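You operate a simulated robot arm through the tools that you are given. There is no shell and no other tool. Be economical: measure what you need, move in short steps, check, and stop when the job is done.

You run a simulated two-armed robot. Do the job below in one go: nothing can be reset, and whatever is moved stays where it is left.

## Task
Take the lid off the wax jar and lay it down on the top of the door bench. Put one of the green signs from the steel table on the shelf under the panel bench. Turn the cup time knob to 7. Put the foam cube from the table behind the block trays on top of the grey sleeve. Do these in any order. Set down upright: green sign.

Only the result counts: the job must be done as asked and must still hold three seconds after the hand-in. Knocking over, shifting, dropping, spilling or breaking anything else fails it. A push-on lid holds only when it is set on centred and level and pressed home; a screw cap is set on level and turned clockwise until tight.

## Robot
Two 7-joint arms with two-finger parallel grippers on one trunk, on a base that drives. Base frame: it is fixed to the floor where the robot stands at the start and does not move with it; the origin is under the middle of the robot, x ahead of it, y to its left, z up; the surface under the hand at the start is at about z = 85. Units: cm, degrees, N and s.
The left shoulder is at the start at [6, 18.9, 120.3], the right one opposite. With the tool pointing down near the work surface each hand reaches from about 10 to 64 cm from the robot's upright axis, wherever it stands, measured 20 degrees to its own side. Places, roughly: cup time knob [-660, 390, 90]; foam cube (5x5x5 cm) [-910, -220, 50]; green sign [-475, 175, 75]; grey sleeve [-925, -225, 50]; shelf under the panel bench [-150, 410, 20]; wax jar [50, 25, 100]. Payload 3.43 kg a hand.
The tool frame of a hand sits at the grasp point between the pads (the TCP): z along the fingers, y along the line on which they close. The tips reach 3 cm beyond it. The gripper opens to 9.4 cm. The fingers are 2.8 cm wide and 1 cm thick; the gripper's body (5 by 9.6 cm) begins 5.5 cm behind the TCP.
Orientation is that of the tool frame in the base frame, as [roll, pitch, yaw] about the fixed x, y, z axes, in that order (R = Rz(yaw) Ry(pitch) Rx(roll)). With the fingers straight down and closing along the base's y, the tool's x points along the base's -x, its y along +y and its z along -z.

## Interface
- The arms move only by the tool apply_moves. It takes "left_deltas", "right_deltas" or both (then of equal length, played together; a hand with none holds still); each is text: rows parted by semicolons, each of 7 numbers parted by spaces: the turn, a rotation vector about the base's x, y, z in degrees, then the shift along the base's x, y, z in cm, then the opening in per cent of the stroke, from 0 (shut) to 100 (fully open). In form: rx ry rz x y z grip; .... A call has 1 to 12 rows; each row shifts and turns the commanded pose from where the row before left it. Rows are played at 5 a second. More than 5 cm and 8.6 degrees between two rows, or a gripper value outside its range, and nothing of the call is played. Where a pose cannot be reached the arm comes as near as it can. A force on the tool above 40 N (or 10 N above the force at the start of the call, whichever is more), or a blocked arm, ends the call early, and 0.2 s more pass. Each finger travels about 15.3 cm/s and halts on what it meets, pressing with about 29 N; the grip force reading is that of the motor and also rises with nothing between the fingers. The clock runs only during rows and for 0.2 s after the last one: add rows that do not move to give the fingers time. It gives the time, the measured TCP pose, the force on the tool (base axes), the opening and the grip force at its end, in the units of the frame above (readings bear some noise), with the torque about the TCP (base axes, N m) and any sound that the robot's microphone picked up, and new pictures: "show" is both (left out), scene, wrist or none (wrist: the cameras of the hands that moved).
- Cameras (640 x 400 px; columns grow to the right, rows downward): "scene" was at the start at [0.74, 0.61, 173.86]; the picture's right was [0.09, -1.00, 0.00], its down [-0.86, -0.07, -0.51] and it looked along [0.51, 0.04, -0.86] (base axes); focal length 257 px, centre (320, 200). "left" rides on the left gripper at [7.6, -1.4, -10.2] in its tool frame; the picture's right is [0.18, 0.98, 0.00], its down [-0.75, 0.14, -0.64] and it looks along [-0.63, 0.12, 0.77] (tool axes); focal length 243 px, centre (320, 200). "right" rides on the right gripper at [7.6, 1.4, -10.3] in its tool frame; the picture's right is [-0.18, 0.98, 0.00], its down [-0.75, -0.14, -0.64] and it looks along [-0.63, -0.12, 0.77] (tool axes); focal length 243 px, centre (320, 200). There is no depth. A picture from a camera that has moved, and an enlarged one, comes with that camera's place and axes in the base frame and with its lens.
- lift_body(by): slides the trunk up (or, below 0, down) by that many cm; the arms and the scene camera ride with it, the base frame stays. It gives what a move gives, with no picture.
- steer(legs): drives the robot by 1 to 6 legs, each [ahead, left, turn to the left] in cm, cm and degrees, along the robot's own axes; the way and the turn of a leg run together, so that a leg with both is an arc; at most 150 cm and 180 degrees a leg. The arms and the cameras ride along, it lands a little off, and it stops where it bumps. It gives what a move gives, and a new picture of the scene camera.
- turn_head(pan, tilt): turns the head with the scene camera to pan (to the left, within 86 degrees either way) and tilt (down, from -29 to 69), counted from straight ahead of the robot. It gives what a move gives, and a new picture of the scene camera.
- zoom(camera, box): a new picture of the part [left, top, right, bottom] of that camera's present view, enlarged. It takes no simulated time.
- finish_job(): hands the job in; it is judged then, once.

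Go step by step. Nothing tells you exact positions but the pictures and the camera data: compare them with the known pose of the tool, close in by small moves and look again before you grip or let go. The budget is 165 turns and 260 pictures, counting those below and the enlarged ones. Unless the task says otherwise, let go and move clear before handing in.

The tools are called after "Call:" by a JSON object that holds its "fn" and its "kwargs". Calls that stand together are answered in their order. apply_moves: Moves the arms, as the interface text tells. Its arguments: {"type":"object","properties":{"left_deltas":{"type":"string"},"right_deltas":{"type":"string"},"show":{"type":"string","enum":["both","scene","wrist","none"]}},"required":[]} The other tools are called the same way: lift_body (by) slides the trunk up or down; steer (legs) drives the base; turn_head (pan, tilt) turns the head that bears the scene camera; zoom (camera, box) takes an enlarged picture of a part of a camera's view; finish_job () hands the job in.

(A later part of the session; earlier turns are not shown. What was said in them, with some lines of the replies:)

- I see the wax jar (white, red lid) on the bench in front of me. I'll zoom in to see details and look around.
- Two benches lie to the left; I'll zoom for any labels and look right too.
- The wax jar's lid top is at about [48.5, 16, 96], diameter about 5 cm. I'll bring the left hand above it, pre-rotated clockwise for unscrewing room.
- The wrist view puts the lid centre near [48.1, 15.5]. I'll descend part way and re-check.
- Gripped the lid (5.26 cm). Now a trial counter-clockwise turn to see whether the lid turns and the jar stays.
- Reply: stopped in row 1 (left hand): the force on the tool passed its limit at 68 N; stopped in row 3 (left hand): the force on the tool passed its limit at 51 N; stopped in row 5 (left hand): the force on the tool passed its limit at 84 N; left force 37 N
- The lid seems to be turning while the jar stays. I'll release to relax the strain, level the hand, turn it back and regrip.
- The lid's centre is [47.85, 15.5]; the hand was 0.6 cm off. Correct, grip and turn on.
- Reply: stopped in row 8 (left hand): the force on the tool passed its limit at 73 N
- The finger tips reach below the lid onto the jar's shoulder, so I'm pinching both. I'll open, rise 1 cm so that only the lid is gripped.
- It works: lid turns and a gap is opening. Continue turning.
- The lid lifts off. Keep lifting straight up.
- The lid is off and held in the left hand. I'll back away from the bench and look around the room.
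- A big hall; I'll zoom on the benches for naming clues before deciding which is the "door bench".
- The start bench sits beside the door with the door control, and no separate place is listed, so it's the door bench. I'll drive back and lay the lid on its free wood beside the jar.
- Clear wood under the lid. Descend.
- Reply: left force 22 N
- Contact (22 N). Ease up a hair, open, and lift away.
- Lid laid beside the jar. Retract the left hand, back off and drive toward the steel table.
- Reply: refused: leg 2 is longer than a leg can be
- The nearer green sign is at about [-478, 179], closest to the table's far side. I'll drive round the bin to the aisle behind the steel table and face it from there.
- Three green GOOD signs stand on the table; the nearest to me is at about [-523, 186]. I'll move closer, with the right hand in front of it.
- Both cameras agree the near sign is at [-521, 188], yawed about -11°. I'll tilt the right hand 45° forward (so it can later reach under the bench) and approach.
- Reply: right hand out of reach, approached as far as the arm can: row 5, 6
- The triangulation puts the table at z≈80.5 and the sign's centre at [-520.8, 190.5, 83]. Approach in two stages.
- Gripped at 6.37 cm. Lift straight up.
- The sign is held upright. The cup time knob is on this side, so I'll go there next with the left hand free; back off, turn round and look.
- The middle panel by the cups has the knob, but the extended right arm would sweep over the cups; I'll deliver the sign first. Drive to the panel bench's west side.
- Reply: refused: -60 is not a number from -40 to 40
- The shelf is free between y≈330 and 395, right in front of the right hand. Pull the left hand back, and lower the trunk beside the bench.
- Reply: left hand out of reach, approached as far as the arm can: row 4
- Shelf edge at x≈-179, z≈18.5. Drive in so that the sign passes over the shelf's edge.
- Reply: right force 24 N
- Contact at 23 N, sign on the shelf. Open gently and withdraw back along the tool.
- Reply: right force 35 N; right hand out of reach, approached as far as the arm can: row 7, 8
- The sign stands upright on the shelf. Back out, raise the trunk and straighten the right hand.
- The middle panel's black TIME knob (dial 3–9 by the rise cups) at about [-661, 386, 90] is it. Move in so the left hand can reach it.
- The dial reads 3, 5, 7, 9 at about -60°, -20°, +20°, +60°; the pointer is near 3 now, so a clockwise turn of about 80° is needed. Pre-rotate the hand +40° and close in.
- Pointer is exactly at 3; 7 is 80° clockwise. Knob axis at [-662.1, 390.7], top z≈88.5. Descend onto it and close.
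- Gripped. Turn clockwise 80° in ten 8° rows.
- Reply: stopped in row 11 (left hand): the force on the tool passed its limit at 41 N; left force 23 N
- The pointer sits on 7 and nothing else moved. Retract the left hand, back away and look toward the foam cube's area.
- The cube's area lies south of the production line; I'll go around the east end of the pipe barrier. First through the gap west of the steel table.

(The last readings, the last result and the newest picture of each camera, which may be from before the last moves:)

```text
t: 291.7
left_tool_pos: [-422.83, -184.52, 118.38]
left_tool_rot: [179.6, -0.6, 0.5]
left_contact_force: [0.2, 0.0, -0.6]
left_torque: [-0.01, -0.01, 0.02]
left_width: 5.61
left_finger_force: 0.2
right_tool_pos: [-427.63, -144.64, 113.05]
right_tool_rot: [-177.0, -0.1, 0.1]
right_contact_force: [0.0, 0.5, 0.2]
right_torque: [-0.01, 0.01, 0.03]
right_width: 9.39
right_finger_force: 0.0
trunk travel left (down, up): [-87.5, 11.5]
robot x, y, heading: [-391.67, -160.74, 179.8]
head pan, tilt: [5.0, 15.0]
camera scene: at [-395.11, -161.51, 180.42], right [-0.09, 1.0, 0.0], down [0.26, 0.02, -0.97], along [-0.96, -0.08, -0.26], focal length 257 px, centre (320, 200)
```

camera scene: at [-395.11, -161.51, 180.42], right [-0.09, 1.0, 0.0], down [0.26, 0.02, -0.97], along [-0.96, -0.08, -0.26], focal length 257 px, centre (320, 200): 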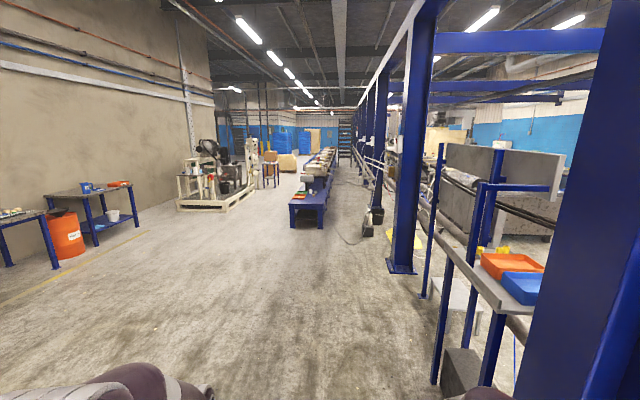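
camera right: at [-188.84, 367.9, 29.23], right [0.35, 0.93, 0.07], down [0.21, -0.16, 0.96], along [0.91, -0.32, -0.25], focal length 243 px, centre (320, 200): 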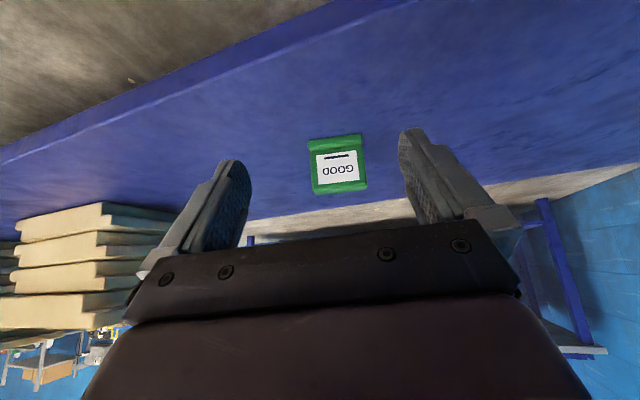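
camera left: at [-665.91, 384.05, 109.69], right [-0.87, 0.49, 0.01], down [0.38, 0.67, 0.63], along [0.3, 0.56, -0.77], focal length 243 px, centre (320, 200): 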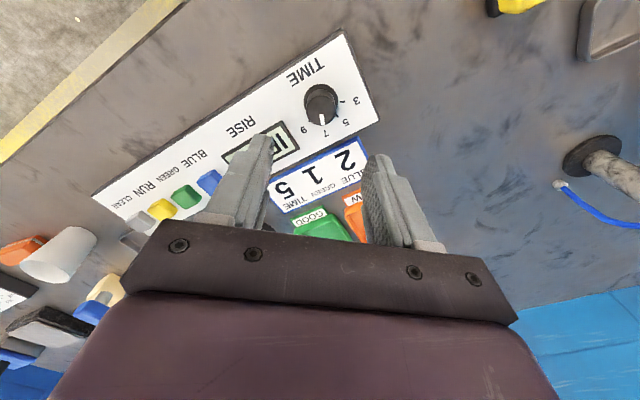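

The low blue table is ahead at about x≈-870, y≈-220. Drive up the aisle.

Call:
{"fn": "steer", "kwargs": {"legs": [[130, 15, 0], [130, 10, 0], [100, 5, 0]]}}

Call:
{"fn": "turn_head", "kwargs": {"pan": 0, "tilt": 30}}

Call:
{"fn": "zoom", "kwargs": {"camera": "scene", "box": [240, 60, 400, 180]}}

```text
t: 309.1
left_tool_pos: [-779.2, -226.78, 118.38]
left_tool_rot: [179.6, -0.6, 2.8]
left_contact_force: [-0.4, 0.2, 0.7]
left_torque: [0.04, -0.02, 0.02]
left_width: 5.62
left_finger_force: 0.0
right_tool_pos: [-785.5, -187.12, 113.16]
right_tool_rot: [-177.0, 0.1, 2.5]
right_contact_force: [-0.9, 0.3, 0.4]
right_torque: [-0.04, -0.01, 0.01]
right_width: 9.37
right_finger_force: 0.0
trunk travel left (down, up): [-87.5, 11.5]
robot x, y, heading: [-749.39, -201.96, -177.8]
head pan, tilt: [5.0, 15.0]
camera scene: at [-752.34, -202.72, 180.42], right [-0.13, 0.99, 0.0], down [0.26, 0.03, -0.97], along [-0.96, -0.12, -0.26], focal length 257 px, centre (320, 200)
```

scene: 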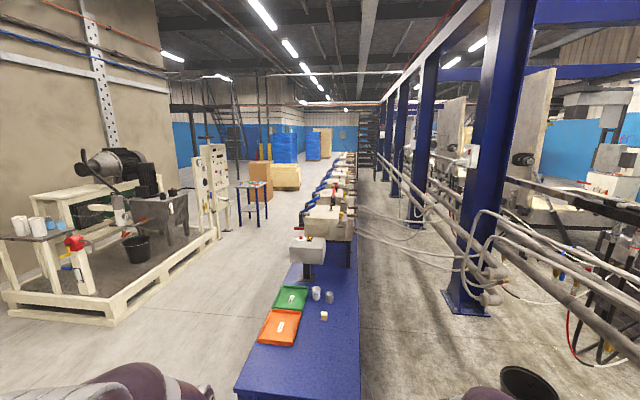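

```text
t: 309.9
left_tool_pos: [-779.1, -226.71, 118.49]
left_tool_rot: [179.6, -0.6, 2.7]
left_contact_force: [1.0, 0.3, 0.4]
left_torque: [-0.01, 0.05, -0.01]
left_width: 5.62
left_finger_force: 0.1
right_tool_pos: [-785.63, -187.12, 113.19]
right_tool_rot: [-177.1, -0.1, 2.3]
right_contact_force: [-0.2, 0.4, 0.5]
right_torque: [-0.01, 0.03, 0.0]
right_width: 9.39
right_finger_force: 0.0
trunk travel left (down, up): [-87.5, 11.5]
robot x, y, heading: [-749.23, -202.39, -178.0]
head pan, tilt: [0.0, 30.0]
camera scene: at [-752.22, -201.92, 178.0], right [-0.04, 1.0, 0.0], down [0.5, 0.02, -0.87], along [-0.87, -0.03, -0.5], focal length 257 px, centre (320, 200)
```

scene: 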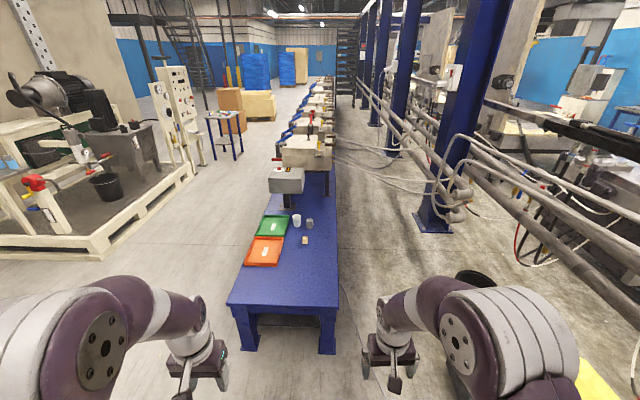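

```text
3.33 times, centred on (320, 120) of scene
camera zoom: at [-752.22, -201.92, 178.0], right [-0.04, 1.0, 0.0], down [0.5, 0.02, -0.87], along [-0.87, -0.03, -0.5], focal length 855 px, centre (320, 467)
```

zoom: 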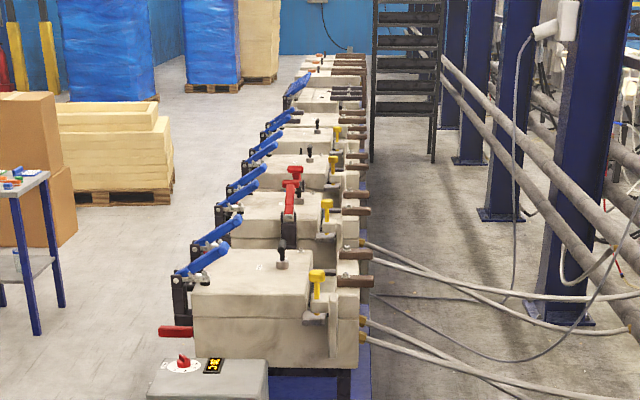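

Call:
{"fn": "zoom", "kwargs": {"camera": "scene", "box": [230, 160, 350, 290]}}

```text
3.08 times, centred on (290, 225) of scene
camera zoom: at [-752.22, -201.92, 178.0], right [-0.04, 1.0, 0.0], down [0.5, 0.02, -0.87], along [-0.87, -0.03, -0.5], focal length 790 px, centre (412, 123)
```

zoom: 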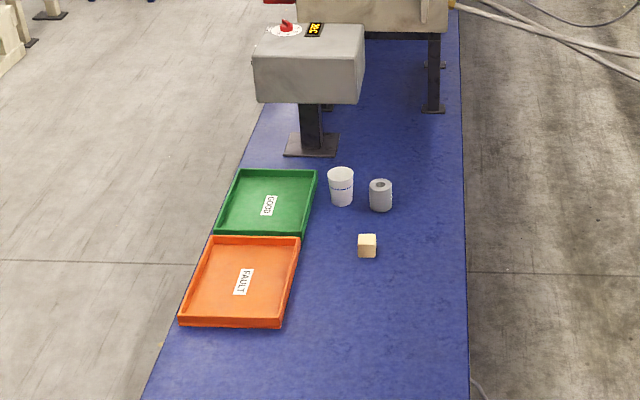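

The cube is at about [-907, -218], the sleeve at [-928, -216], both nearer the table's north side. I'll go along the north side and turn to face the table.

Call:
{"fn": "steer", "kwargs": {"legs": [[0, -52, 0], [80, 0, 0], [78, 0, 0], [0, 0, 88]]}}

Call:
{"fn": "turn_head", "kwargs": {"pan": -10, "tilt": 55}}

```text
t: 324.4
left_tool_pos: [-884.54, -187.05, 118.51]
left_tool_rot: [179.6, -0.7, 92.3]
left_contact_force: [0.7, 0.2, 0.1]
left_torque: [0.0, 0.01, -0.01]
left_width: 5.67
left_finger_force: 0.0
right_tool_pos: [-924.18, -193.36, 113.08]
right_tool_rot: [-177.1, -0.1, 91.9]
right_contact_force: [0.2, -0.1, -0.8]
right_torque: [0.02, -0.03, -0.02]
right_width: 9.38
right_finger_force: 0.0
trunk travel left (down, up): [-87.5, 11.5]
robot x, y, heading: [-908.81, -156.99, -88.1]
head pan, tilt: [0.0, 30.0]
camera scene: at [-909.13, -160.05, 178.0], right [-1.0, -0.03, 0.0], down [-0.02, 0.5, -0.87], along [0.03, -0.87, -0.5], focal length 257 px, centre (320, 200)
```

scene: 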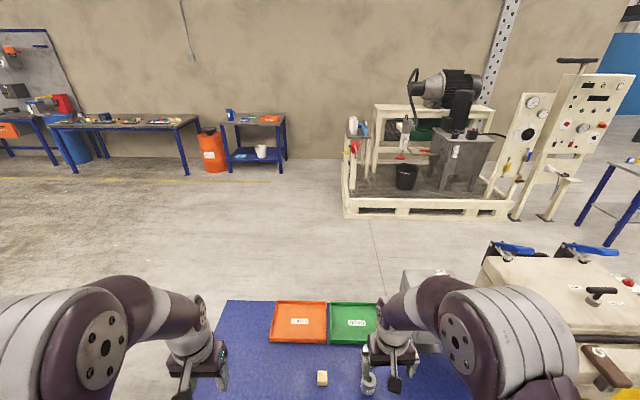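

```text
t: 325.3
left_tool_pos: [-884.47, -187.22, 118.51]
left_tool_rot: [179.7, -0.5, 92.3]
left_contact_force: [0.1, -0.9, -0.1]
left_torque: [-0.02, 0.01, -0.02]
left_width: 5.66
left_finger_force: 0.1
right_tool_pos: [-924.17, -193.29, 113.11]
right_tool_rot: [-177.0, -0.2, 91.9]
right_contact_force: [-0.8, 0.4, 0.3]
right_torque: [0.01, -0.03, 0.0]
right_width: 9.39
right_finger_force: 0.0
trunk travel left (down, up): [-87.5, 11.5]
robot x, y, heading: [-909.22, -156.91, -88.2]
head pan, tilt: [-10.0, 55.0]
camera scene: at [-910.43, -158.15, 174.4], right [-0.99, 0.14, 0.0], down [0.12, 0.81, -0.57], along [-0.08, -0.57, -0.82], focal length 257 px, centre (320, 200)
```

scene: 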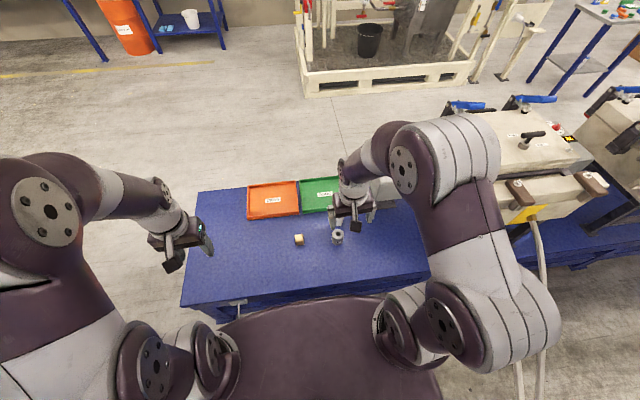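

Call:
{"fn": "zoom", "kwargs": {"camera": "scene", "box": [270, 205, 370, 265]}}

Call:
{"fn": "lift_body", "kwargs": {"by": -33}}

Call:
{"fn": "zoom", "kwargs": {"camera": "right", "box": [0, 0, 640, 400]}}

```text
6.40 times, centred on (320, 235) of scene
camera zoom: at [-910.43, -158.15, 174.4], right [-0.99, 0.14, 0.0], down [0.12, 0.81, -0.57], along [-0.08, -0.57, -0.82], focal length 1642 px, centre (320, -24)
```

zoom: 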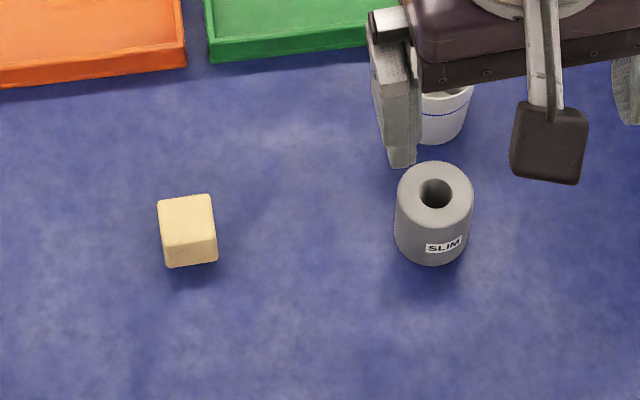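

```text
t: 328.5
left_tool_pos: [-884.46, -187.21, 85.49]
left_tool_rot: [179.6, -0.6, 92.3]
left_contact_force: [-0.2, 0.0, -0.2]
left_torque: [-0.03, 0.02, 0.01]
left_width: 5.66
left_finger_force: 0.0
right_tool_pos: [-924.14, -193.33, 80.2]
right_tool_rot: [-177.1, -0.1, 91.9]
right_contact_force: [-0.2, -0.4, 0.2]
right_torque: [-0.02, -0.01, -0.03]
right_width: 9.38
right_finger_force: 0.1
trunk travel left (down, up): [-54.5, 44.5]
robot x, y, heading: [-909.49, -156.89, -88.6]
head pan, tilt: [-10.0, 55.0]
```

```text
1.00 times, centred on (320, 200) of right (not enlarged: the box is as wide or as high as the picture)
camera zoom: at [-922.45, -185.79, 90.35], right [0.99, -0.15, -0.05], down [-0.08, -0.76, 0.65], along [-0.14, -0.64, -0.76], focal length 243 px, centre (320, 200)
```

zoom: 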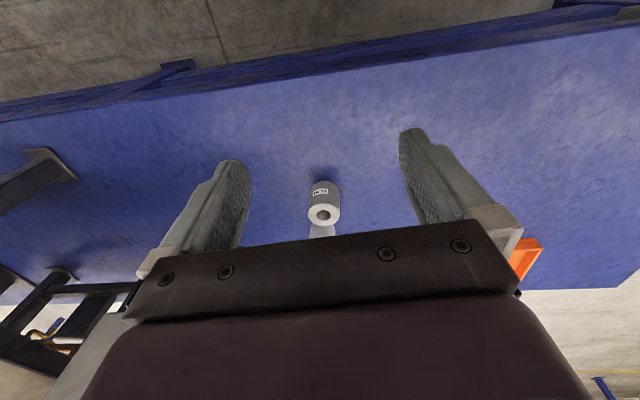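

Sleeve top is at [-929, -219.8, ~54], cube centre at [-908, -221], aligned with the axes. Shift the base so the right hand is in line with the cube.

Call:
{"fn": "steer", "kwargs": {"legs": [[4, 18, -1.5]]}}

Call:
{"fn": "apply_moves", "kwargs": {"right_deltas": "0 -2.9 -0.4 0 -4 -1 100; 0 0 0 0 -5 -2 100; 0 0 0 0 -4 -3 100; 0 0 0 0 -4 -3 100; 0 0 0 0 -4 -2 100; 0 0 0 0 0 0 100", "show": "both"}}

```text
t: 330.1
left_tool_pos: [-866.91, -191.49, 85.43]
left_tool_rot: [179.6, -0.7, 90.8]
left_contact_force: [-0.7, 0.1, 0.5]
left_torque: [-0.02, 0.02, 0.03]
left_width: 5.66
left_finger_force: 0.0
right_tool_pos: [-906.7, -196.45, 80.29]
right_tool_rot: [-177.1, 0.0, 90.4]
right_contact_force: [0.5, 0.8, 0.1]
right_torque: [0.02, -0.03, -0.01]
right_width: 9.4
right_finger_force: 0.1
trunk travel left (down, up): [-54.5, 44.5]
robot x, y, heading: [-890.81, -160.6, -89.8]
head pan, tilt: [-10.0, 55.0]
camera scene: at [-892.06, -161.75, 141.39], right [-0.99, 0.17, 0.0], down [0.14, 0.81, -0.57], along [-0.1, -0.57, -0.82], focal length 257 px, centre (320, 200)
```

scene: 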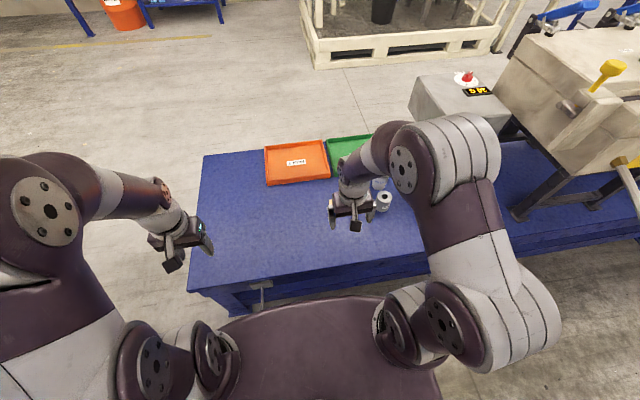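

```text
refused: row 2 steps farther than a row can; nothing moved
```

Call:
{"fn": "apply_moves", "kwargs": {"right_deltas": "0 -2.9 -0.4 -0.3 -4 -2 100; 0 0 0 -0.3 -4 -2 100; 0 0 0 -0.3 -4 -2 100; 0 0 0 -0.2 -4 -3 100; 0 0 0 0 -4 -3 100; 0 0 0 0 0 0 100", "show": "both"}}

```text
t: 331.5
left_tool_pos: [-867.06, -191.34, 85.44]
left_tool_rot: [179.7, -0.7, 90.7]
left_contact_force: [0.0, -0.5, -0.7]
left_torque: [-0.01, -0.04, -0.01]
left_width: 5.63
left_finger_force: 0.1
right_tool_pos: [-907.8, -216.44, 68.31]
right_tool_rot: [180.0, 0.0, 90.0]
right_contact_force: [-0.6, 0.4, 0.3]
right_torque: [-0.01, -0.02, -0.02]
right_width: 9.41
right_finger_force: 0.0
trunk travel left (down, up): [-54.5, 44.5]
robot x, y, heading: [-890.89, -160.71, -89.5]
head pan, tilt: [-10.0, 55.0]
camera scene: at [-892.17, -161.62, 141.4], right [-0.99, 0.17, 0.0], down [0.14, 0.81, -0.57], along [-0.1, -0.57, -0.82], focal length 257 px, centre (320, 200)
camera right: at [-906.4, -209.0, 78.55], right [0.98, -0.18, 0.0], down [-0.14, -0.75, 0.64], along [-0.12, -0.63, -0.77], focal length 243 px, centre (320, 200)
```

scene: 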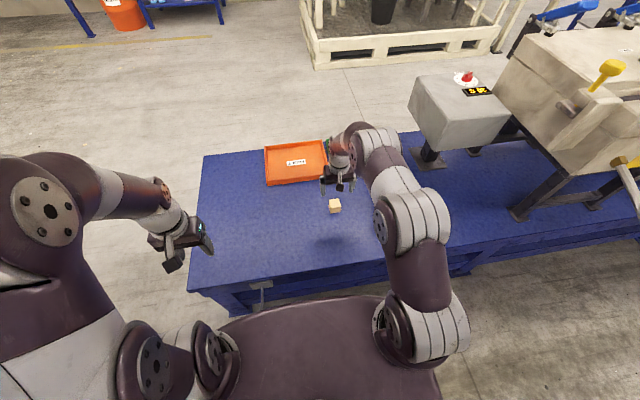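
right: 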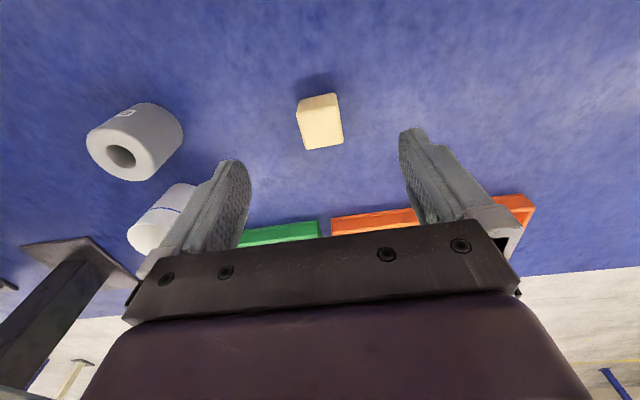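

Call:
{"fn": "apply_moves", "kwargs": {"right_deltas": "0 0 0 -0.4 -1.5 -3 100; 0 0 0 -0.4 -1.5 -3 100; 0 0 0 0 -0.9 -3 100; 0 0 0 0 0 -3 100; 0 0 0 0 0 -2 100; 0 0 0 0 0 0 100", "show": "both"}}

```text
t: 332.9
left_tool_pos: [-867.13, -191.43, 85.43]
left_tool_rot: [179.6, -0.6, 90.8]
left_contact_force: [0.5, 0.2, 0.0]
left_torque: [0.01, 0.0, 0.0]
left_width: 5.65
left_finger_force: 0.0
right_tool_pos: [-908.61, -220.3, 54.17]
right_tool_rot: [180.0, -0.1, 90.1]
right_contact_force: [-0.7, 0.0, 0.6]
right_torque: [0.0, -0.02, 0.0]
right_width: 9.41
right_finger_force: 0.0
trunk travel left (down, up): [-54.5, 44.5]
robot x, y, heading: [-891.11, -160.64, -89.8]
head pan, tilt: [-10.0, 55.0]
camera scene: at [-892.19, -161.72, 141.39], right [-0.99, 0.17, 0.0], down [0.14, 0.81, -0.57], along [-0.1, -0.57, -0.82], focal length 257 px, centre (320, 200)
camera right: at [-907.24, -212.87, 64.4], right [0.98, -0.18, 0.0], down [-0.14, -0.75, 0.64], along [-0.12, -0.63, -0.77], focal length 243 px, centre (320, 200)
```

scene: 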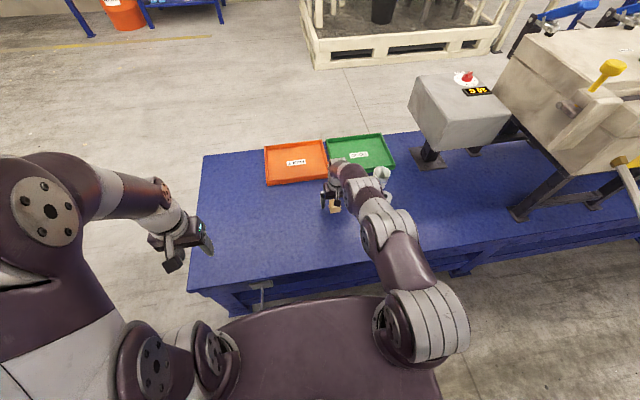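
right: 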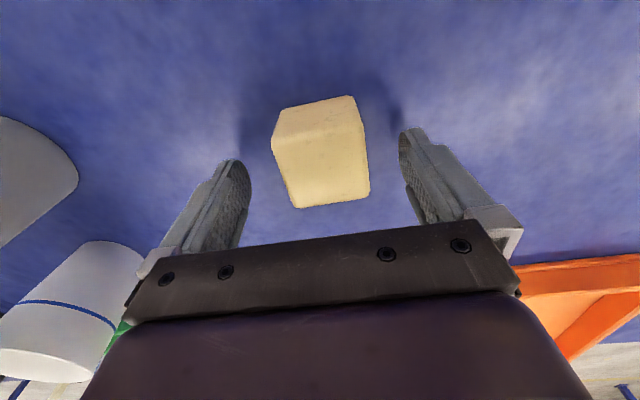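

Call:
{"fn": "apply_moves", "kwargs": {"right_deltas": "0 0 0 0.1 -0.2 -1 100; 0 0 0 0 0 -0.8 100; 0 0 0 0 0 -0.6 100; 0 0 0 0 0 -0.4 100; 0 0 0 0 0 0 80; 0 0 0 0 0 0 60; 0 0 0 0 0 0 45; 0 0 0 0 0 0 45; 0 0 0 0 0 0 45", "show": "wrist"}}

```text
t: 333.6
left_tool_pos: [-867.11, -191.17, 85.7]
left_tool_rot: [179.6, -0.4, 90.7]
left_contact_force: [-0.3, 0.0, 0.4]
left_torque: [0.01, 0.02, 0.02]
left_width: 5.63
left_finger_force: 0.1
right_tool_pos: [-908.65, -220.73, 53.02]
right_tool_rot: [-180.0, 0.2, 90.1]
right_contact_force: [0.4, 18.8, 29.0]
right_torque: [0.96, -1.05, 0.55]
right_width: 9.4
right_finger_force: 0.0
trunk travel left (down, up): [-54.5, 44.5]
robot x, y, heading: [-891.28, -160.67, -89.7]
head pan, tilt: [-10.0, 55.0]
stopped in row 3 (right hand): the force on the tool passed its limit at 48 N (the readings are from after the stop); the commanded pose is now the measured one
camera right: at [-907.16, -213.07, 63.19], right [0.98, -0.18, 0.0], down [-0.14, -0.75, 0.65], along [-0.12, -0.64, -0.76], focal length 243 px, centre (320, 200)
```

right: 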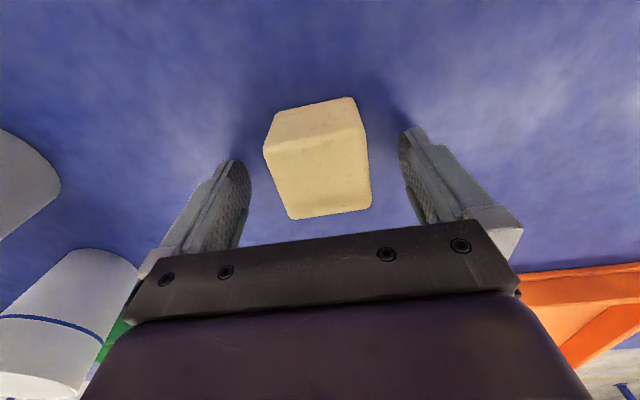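

The table is at z=50 (touched it), so the cube's centre is nearer y≈-219.2. Rise 0.5, shift and close.

Call:
{"fn": "apply_moves", "kwargs": {"right_deltas": "0 0 0 0.2 0.6 0.5 100; 0 0 0 0.1 0.6 0.1 100; 0 0 0 0 0 0 80; 0 0 0 0 0 0 60; 0 0 0 0 0 0 45; 0 0 0 0 0 0 45; 0 0 0 0 0 0 45", "show": "wrist"}}

```text
t: 335.2
left_tool_pos: [-867.11, -191.48, 85.44]
left_tool_rot: [179.6, -0.6, 90.9]
left_contact_force: [0.1, 0.6, 0.0]
left_torque: [0.01, -0.04, 0.0]
left_width: 5.65
left_finger_force: 0.1
right_tool_pos: [-908.37, -219.68, 53.24]
right_tool_rot: [180.0, 0.2, 90.1]
right_contact_force: [-0.7, -0.1, -0.6]
right_torque: [0.0, -0.03, 0.02]
right_width: 4.72
right_finger_force: 28.5
trunk travel left (down, up): [-54.5, 44.5]
robot x, y, heading: [-890.86, -160.6, -89.9]
head pan, tilt: [-10.0, 55.0]
camera right: at [-906.91, -212.1, 63.43], right [0.98, -0.18, 0.0], down [-0.14, -0.75, 0.64], along [-0.12, -0.63, -0.76], focal length 243 px, centre (320, 200)
```

right: 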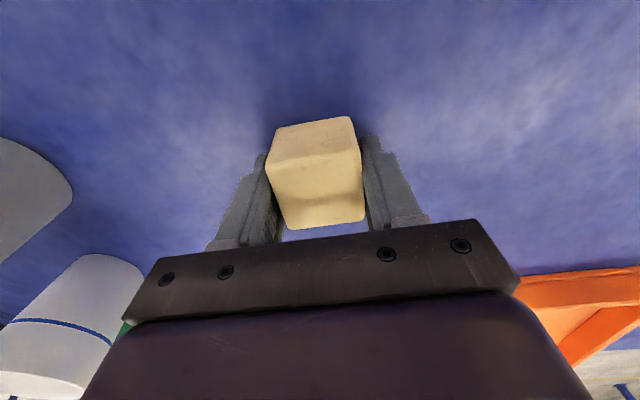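

Cube gripped. Lift and take a look at the sleeve.

Call:
{"fn": "apply_moves", "kwargs": {"right_deltas": "0 0 0 0 0 2 42; 0 0 0 0 0 4 42; 0 0 0 0 0 4 42; 0 0 0 0 0 4 42; 0 0 0 0 0 0 42", "show": "both"}}

Call:
{"fn": "zoom", "kwargs": {"camera": "scene", "box": [320, 160, 420, 240]}}

```text
t: 336.4
left_tool_pos: [-867.0, -191.5, 85.5]
left_tool_rot: [179.4, -0.5, 90.8]
left_contact_force: [-0.6, -0.6, 0.6]
left_torque: [-0.01, 0.01, 0.03]
left_width: 5.66
left_finger_force: 0.1
right_tool_pos: [-908.17, -219.43, 67.0]
right_tool_rot: [180.0, 0.3, 90.0]
right_contact_force: [0.0, 0.4, -0.3]
right_torque: [-0.01, 0.0, 0.02]
right_width: 4.73
right_finger_force: 28.8
trunk travel left (down, up): [-54.5, 44.5]
robot x, y, heading: [-890.77, -160.87, -89.5]
head pan, tilt: [-10.0, 55.0]
camera scene: at [-892.22, -161.76, 141.39], right [-0.99, 0.17, 0.0], down [0.14, 0.81, -0.57], along [-0.1, -0.56, -0.82], focal length 257 px, centre (320, 200)
camera right: at [-906.76, -212.03, 77.34], right [0.98, -0.18, 0.0], down [-0.14, -0.75, 0.64], along [-0.12, -0.63, -0.77], focal length 243 px, centre (320, 200)
```

scene: 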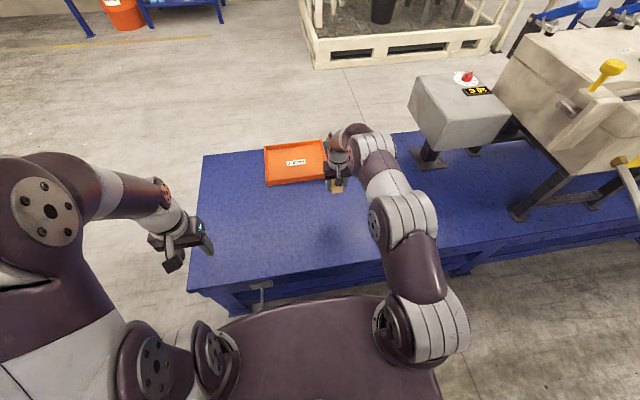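
right: 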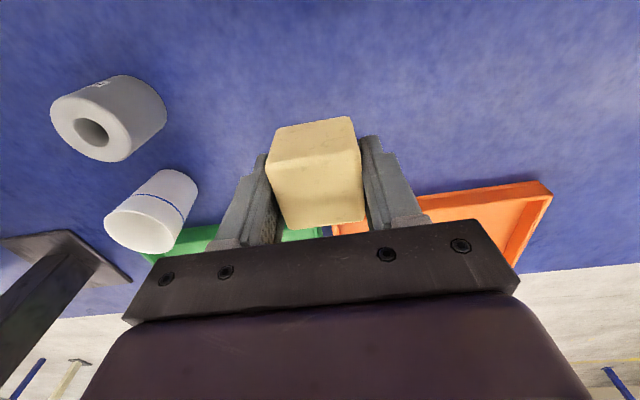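

```text
5.00 times, centred on (370, 200) of scene
camera zoom: at [-892.22, -161.76, 141.39], right [-0.99, 0.17, 0.0], down [0.14, 0.81, -0.57], along [-0.1, -0.56, -0.82], focal length 1283 px, centre (70, 200)
```

zoom: 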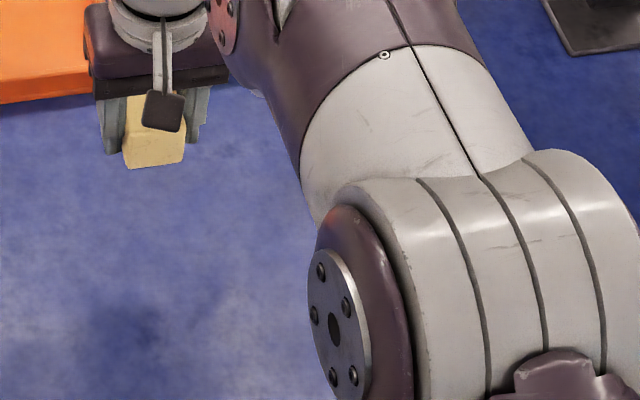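

The sleeve's top centre is about [-928.3, -217.5, 57]. Shift the base right by 18 cm so the hand comes over it, then check.

Call:
{"fn": "steer", "kwargs": {"legs": [[0, -18, 0]]}}

Call:
{"fn": "zoom", "kwargs": {"camera": "right", "box": [0, 0, 640, 400]}}

```text
t: 337.9
left_tool_pos: [-885.48, -191.49, 85.46]
left_tool_rot: [179.5, -0.5, 90.7]
left_contact_force: [-0.2, -0.5, 0.5]
left_torque: [0.0, -0.02, -0.01]
left_width: 5.63
left_finger_force: 0.1
right_tool_pos: [-926.41, -219.65, 67.2]
right_tool_rot: [179.9, 0.2, 89.9]
right_contact_force: [0.4, -0.5, -0.6]
right_torque: [0.02, 0.0, 0.0]
right_width: 4.75
right_finger_force: 29.1
trunk travel left (down, up): [-54.5, 44.5]
robot x, y, heading: [-909.04, -160.16, -89.9]
head pan, tilt: [-10.0, 55.0]
camera scene: at [-910.53, -161.79, 141.39], right [-0.99, 0.17, 0.0], down [0.14, 0.81, -0.57], along [-0.1, -0.57, -0.82], focal length 257 px, centre (320, 200)
```

scene: 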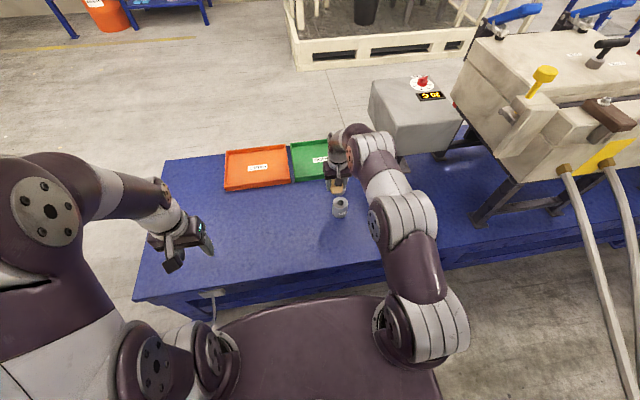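

```text
1.00 times, centred on (320, 200) of right (not enlarged: the box is as wide or as high as the picture)
camera zoom: at [-925.04, -212.08, 77.32], right [0.98, -0.18, 0.0], down [-0.14, -0.75, 0.64], along [-0.12, -0.63, -0.76], focal length 243 px, centre (320, 200)
```

zoom: 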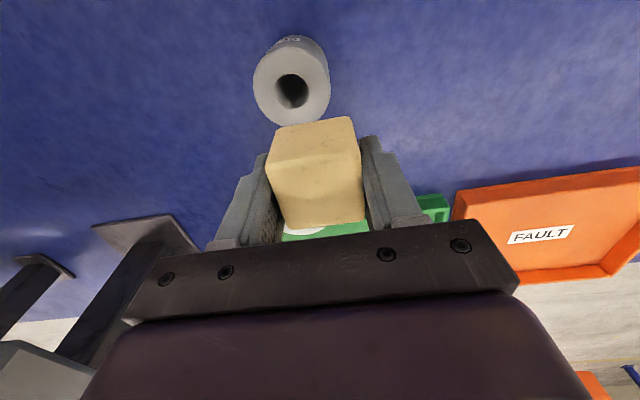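

Call:
{"fn": "apply_moves", "kwargs": {"right_deltas": "0 0 0 -1 0.6 0 42; 0 0 0 -1 0.6 0 42; 0 0 0 0 0 -2 42; 0 0 0 0 0 -2 42; 0 0 0 0 0 -1.2 42; 0 0 0 0 0 0 42", "show": "wrist"}}

Call:
{"fn": "zoom", "kwargs": {"camera": "scene", "box": [300, 160, 380, 225]}}

```text
t: 339.3
left_tool_pos: [-885.16, -191.53, 85.5]
left_tool_rot: [179.6, -0.7, 90.7]
left_contact_force: [0.6, 0.9, 0.4]
left_torque: [0.0, -0.01, 0.02]
left_width: 5.64
left_finger_force: 0.1
right_tool_pos: [-928.49, -218.4, 61.79]
right_tool_rot: [180.0, 0.2, 90.1]
right_contact_force: [1.3, -1.0, -0.8]
right_torque: [0.02, 0.0, 0.0]
right_width: 4.74
right_finger_force: 29.2
trunk travel left (down, up): [-54.5, 44.5]
robot x, y, heading: [-909.18, -160.72, -89.9]
head pan, tilt: [-10.0, 55.0]
camera right: at [-926.99, -210.85, 72.11], right [0.98, -0.18, 0.0], down [-0.14, -0.75, 0.65], along [-0.12, -0.63, -0.76], focal length 243 px, centre (320, 200)
```

right: 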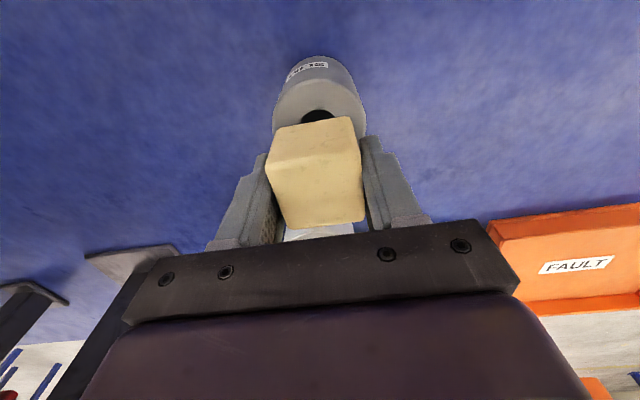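

```text
6.15 times, centred on (340, 192) of scene
camera zoom: at [-910.38, -161.78, 141.39], right [-0.99, 0.17, 0.0], down [0.14, 0.81, -0.57], along [-0.1, -0.57, -0.82], focal length 1579 px, centre (197, 246)
```

zoom: 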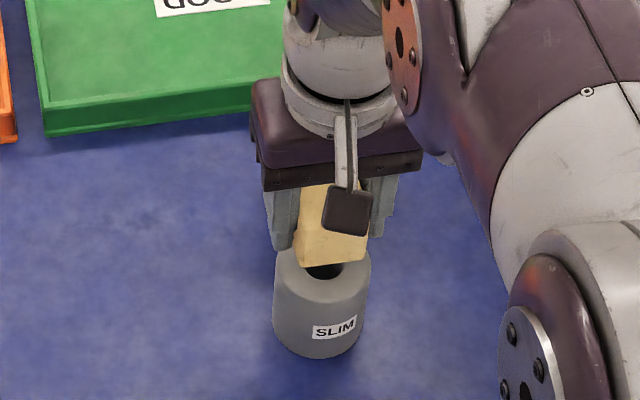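

Comparing the views, the cube is about 1 cm too far forward. Adjust and lower to contact.

Call:
{"fn": "apply_moves", "kwargs": {"right_deltas": "0 0 0 0.3 1.1 0 42; 0 0 0 0 0 -0.5 42; 0 0 0 0 0 0 42", "show": "wrist"}}

Call:
{"fn": "zoom", "kwargs": {"camera": "scene", "box": [300, 160, 380, 225]}}

```text
t: 340.1
left_tool_pos: [-885.23, -191.47, 85.43]
left_tool_rot: [179.7, -0.6, 90.7]
left_contact_force: [0.3, -0.4, -0.8]
left_torque: [-0.01, 0.0, 0.01]
left_width: 5.63
left_finger_force: 0.0
right_tool_pos: [-928.11, -217.28, 61.45]
right_tool_rot: [179.9, 0.2, 90.0]
right_contact_force: [0.7, -0.2, -0.1]
right_torque: [-0.02, 0.03, 0.01]
right_width: 4.75
right_finger_force: 28.6
trunk travel left (down, up): [-54.5, 44.5]
robot x, y, heading: [-908.93, -160.44, -89.9]
head pan, tilt: [-10.0, 55.0]
camera right: at [-926.72, -209.73, 71.61], right [0.98, -0.18, 0.0], down [-0.14, -0.75, 0.65], along [-0.12, -0.63, -0.76], focal length 243 px, centre (320, 200)
```

right: 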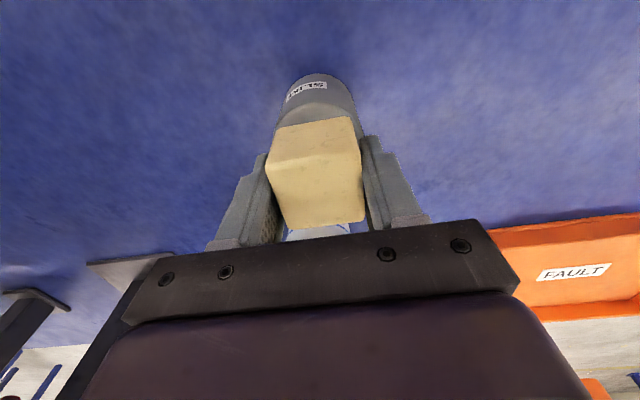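

```text
6.15 times, centred on (340, 192) of scene
camera zoom: at [-910.37, -161.76, 141.39], right [-0.99, 0.17, 0.0], down [0.14, 0.81, -0.57], along [-0.1, -0.57, -0.82], focal length 1579 px, centre (197, 246)
```

zoom: 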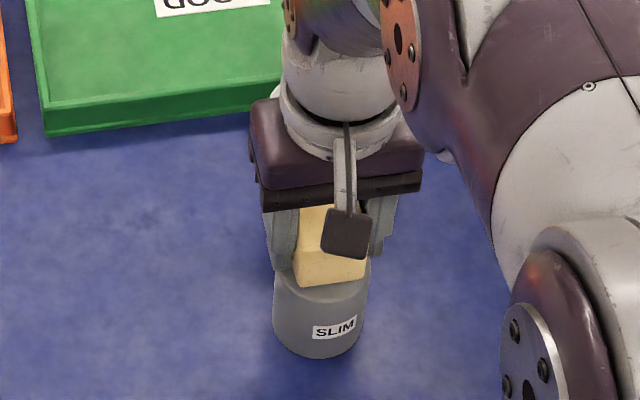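

Call:
{"fn": "apply_moves", "kwargs": {"right_deltas": "0 0 0 0.2 0 -0.4 42; 0 0 0 0 0 -0.3 42; 0 0 0 0 0 -0.2 42; 0 0 0 0 0 -0.2 42; 0 0 0 0 0 0 42", "show": "wrist"}}

Call:
{"fn": "zoom", "kwargs": {"camera": "scene", "box": [300, 160, 380, 225]}}

```text
t: 341.3
left_tool_pos: [-885.31, -191.42, 85.52]
left_tool_rot: [179.5, -0.5, 90.7]
left_contact_force: [-0.9, -0.1, -0.7]
left_torque: [0.0, 0.01, 0.0]
left_width: 5.64
left_finger_force: 0.1
right_tool_pos: [-928.01, -217.28, 60.46]
right_tool_rot: [180.0, 0.3, 90.0]
right_contact_force: [-0.7, -0.1, 7.4]
right_torque: [0.11, -0.02, 0.03]
right_width: 4.73
right_finger_force: 29.1
trunk travel left (down, up): [-54.5, 44.5]
robot x, y, heading: [-909.12, -161.11, -90.0]
head pan, tilt: [-10.0, 55.0]
camera right: at [-926.44, -209.77, 70.58], right [0.98, -0.18, 0.0], down [-0.14, -0.75, 0.65], along [-0.12, -0.64, -0.76], focal length 243 px, centre (320, 200)
```

right: 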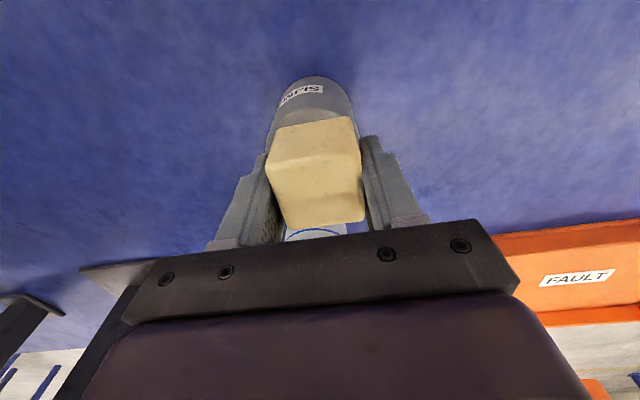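

```text
6.15 times, centred on (340, 192) of scene
camera zoom: at [-910.35, -161.69, 141.41], right [-0.99, 0.17, 0.0], down [0.14, 0.81, -0.57], along [-0.1, -0.57, -0.82], focal length 1579 px, centre (197, 246)
```

zoom: 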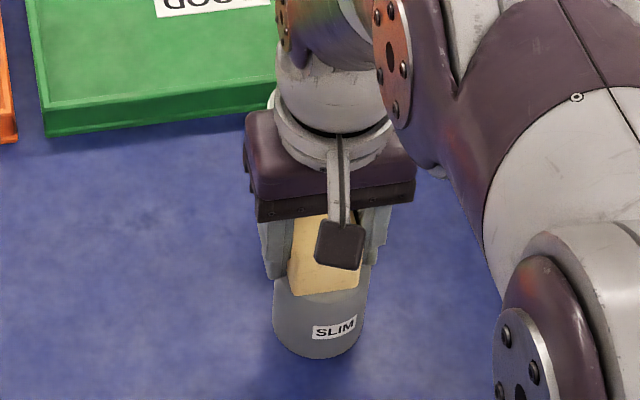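

Contact at 7 N with the cube centred on the sleeve. Release slowly and rise.

Call:
{"fn": "apply_moves", "kwargs": {"right_deltas": "0 0 0 0 0 0 55; 0 0 0 0 0 0 65; 0 0 0 0 0 0 80; 0 0 0 0 0 2 85; 0 0 0 0 0 4 85; 0 0 0 0 0 4 85; 0 0 0 0 1 4 85; 0 0 0 0 4 2 85; 0 0 0 0 4 0 85; 0 0 0 0 4 0 85; 0 0 0 0 0 0 85", "show": "both"}}

Call:
{"fn": "zoom", "kwargs": {"camera": "scene", "box": [300, 160, 380, 225]}}

```text
t: 343.7
left_tool_pos: [-885.23, -191.63, 85.48]
left_tool_rot: [179.6, -0.6, 90.7]
left_contact_force: [-1.3, 0.4, 1.0]
left_torque: [0.02, 0.01, -0.02]
left_width: 5.64
left_finger_force: 0.1
right_tool_pos: [-927.86, -204.35, 76.09]
right_tool_rot: [180.0, 0.2, 90.0]
right_contact_force: [-0.3, -0.7, -0.3]
right_torque: [-0.03, -0.01, 0.01]
right_width: 7.99
right_finger_force: 0.0
trunk travel left (down, up): [-54.5, 44.5]
robot x, y, heading: [-909.35, -160.68, -89.7]
head pan, tilt: [-10.0, 55.0]
camera scene: at [-910.39, -161.86, 141.39], right [-0.99, 0.17, 0.0], down [0.14, 0.81, -0.57], along [-0.1, -0.56, -0.82], focal length 257 px, centre (320, 200)
camera right: at [-926.48, -196.85, 86.39], right [0.98, -0.18, 0.0], down [-0.14, -0.75, 0.64], along [-0.12, -0.63, -0.76], focal length 243 px, centre (320, 200)
```

scene: 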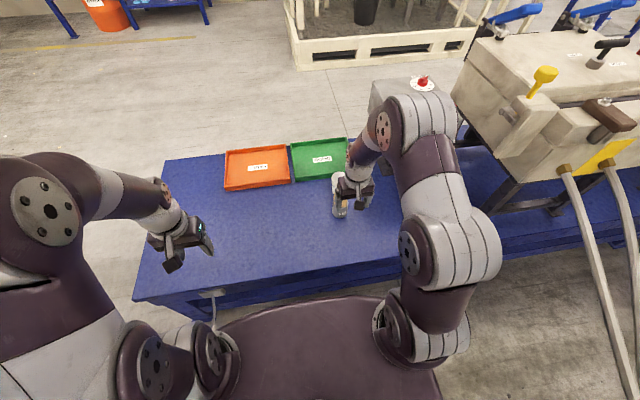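
right: 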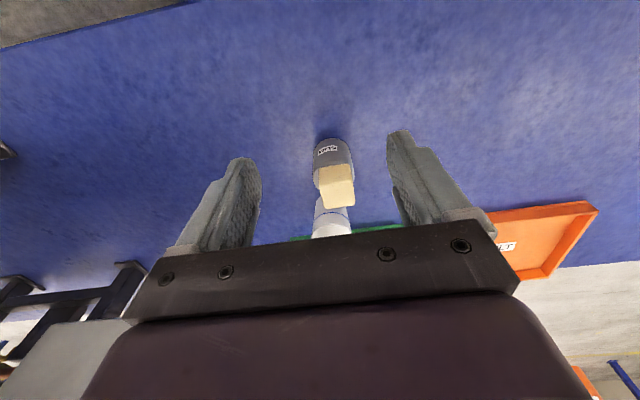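

```text
6.15 times, centred on (340, 192) of scene
camera zoom: at [-910.39, -161.86, 141.39], right [-0.99, 0.17, 0.0], down [0.14, 0.81, -0.57], along [-0.1, -0.56, -0.82], focal length 1579 px, centre (197, 246)
```

zoom: 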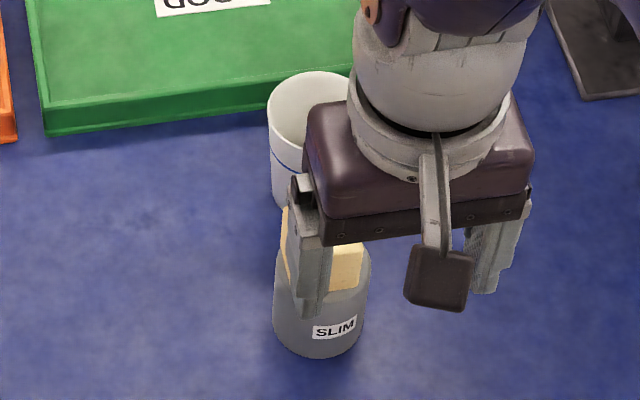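

Call:
{"fn": "apply_moves", "kwargs": {"right_deltas": "0 0 0 -2 2 4 85; 0 0 0 -2 2 4 85; 0 0 0 -2 2 4 85; 0 0 0 -2 0 4 85; 0 0 0 0 0 0 85", "show": "none"}}

Call:
{"fn": "zoom", "kwargs": {"camera": "scene", "box": [290, 150, 390, 230]}}

```text
t: 344.9
left_tool_pos: [-885.23, -191.66, 85.5]
left_tool_rot: [179.6, -0.7, 90.7]
left_contact_force: [0.5, 0.1, 0.4]
left_torque: [0.01, -0.01, -0.02]
left_width: 5.65
left_finger_force: 0.1
right_tool_pos: [-935.81, -198.16, 92.33]
right_tool_rot: [-180.0, 0.1, 90.0]
right_contact_force: [-1.4, 0.1, 0.6]
right_torque: [-0.01, -0.03, 0.01]
right_width: 7.99
right_finger_force: 0.1
trunk travel left (down, up): [-54.5, 44.5]
robot x, y, heading: [-908.65, -160.88, -90.0]
head pan, tilt: [-10.0, 55.0]
```

```text
5.00 times, centred on (340, 190) of scene
camera zoom: at [-910.37, -161.78, 141.39], right [-0.99, 0.17, 0.0], down [0.14, 0.81, -0.57], along [-0.1, -0.57, -0.82], focal length 1283 px, centre (220, 250)
```

zoom: 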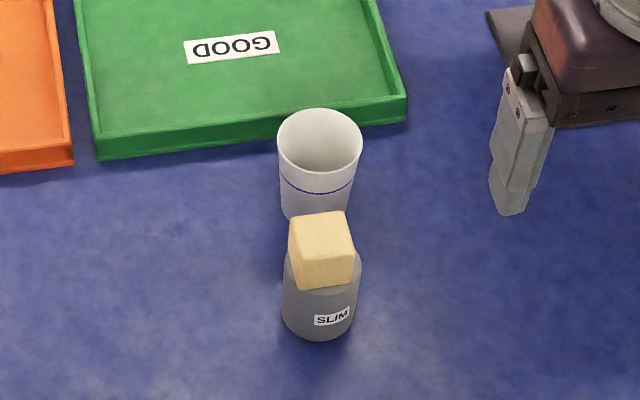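

The cube sits squarely on the sleeve, all four jobs are done and the hands are clear. Handing in.

Call:
{"fn": "finish_job", "kwargs": {}}

```text
The job is handed in.
```

All four jobs are done and handed in, and both hands are empty and clear:
- **Wax jar lid:** off and lying on the bench beside the jar. I took that bench, the one next to the door, to be the door bench. No bench is labelled, so this was a judgement call.
- **Green sign:** standing upright on the shelf under the panel bench.
- **Cup time knob:** pointing at 7.
- **Foam cube:** resting on top of the grey sleeve.
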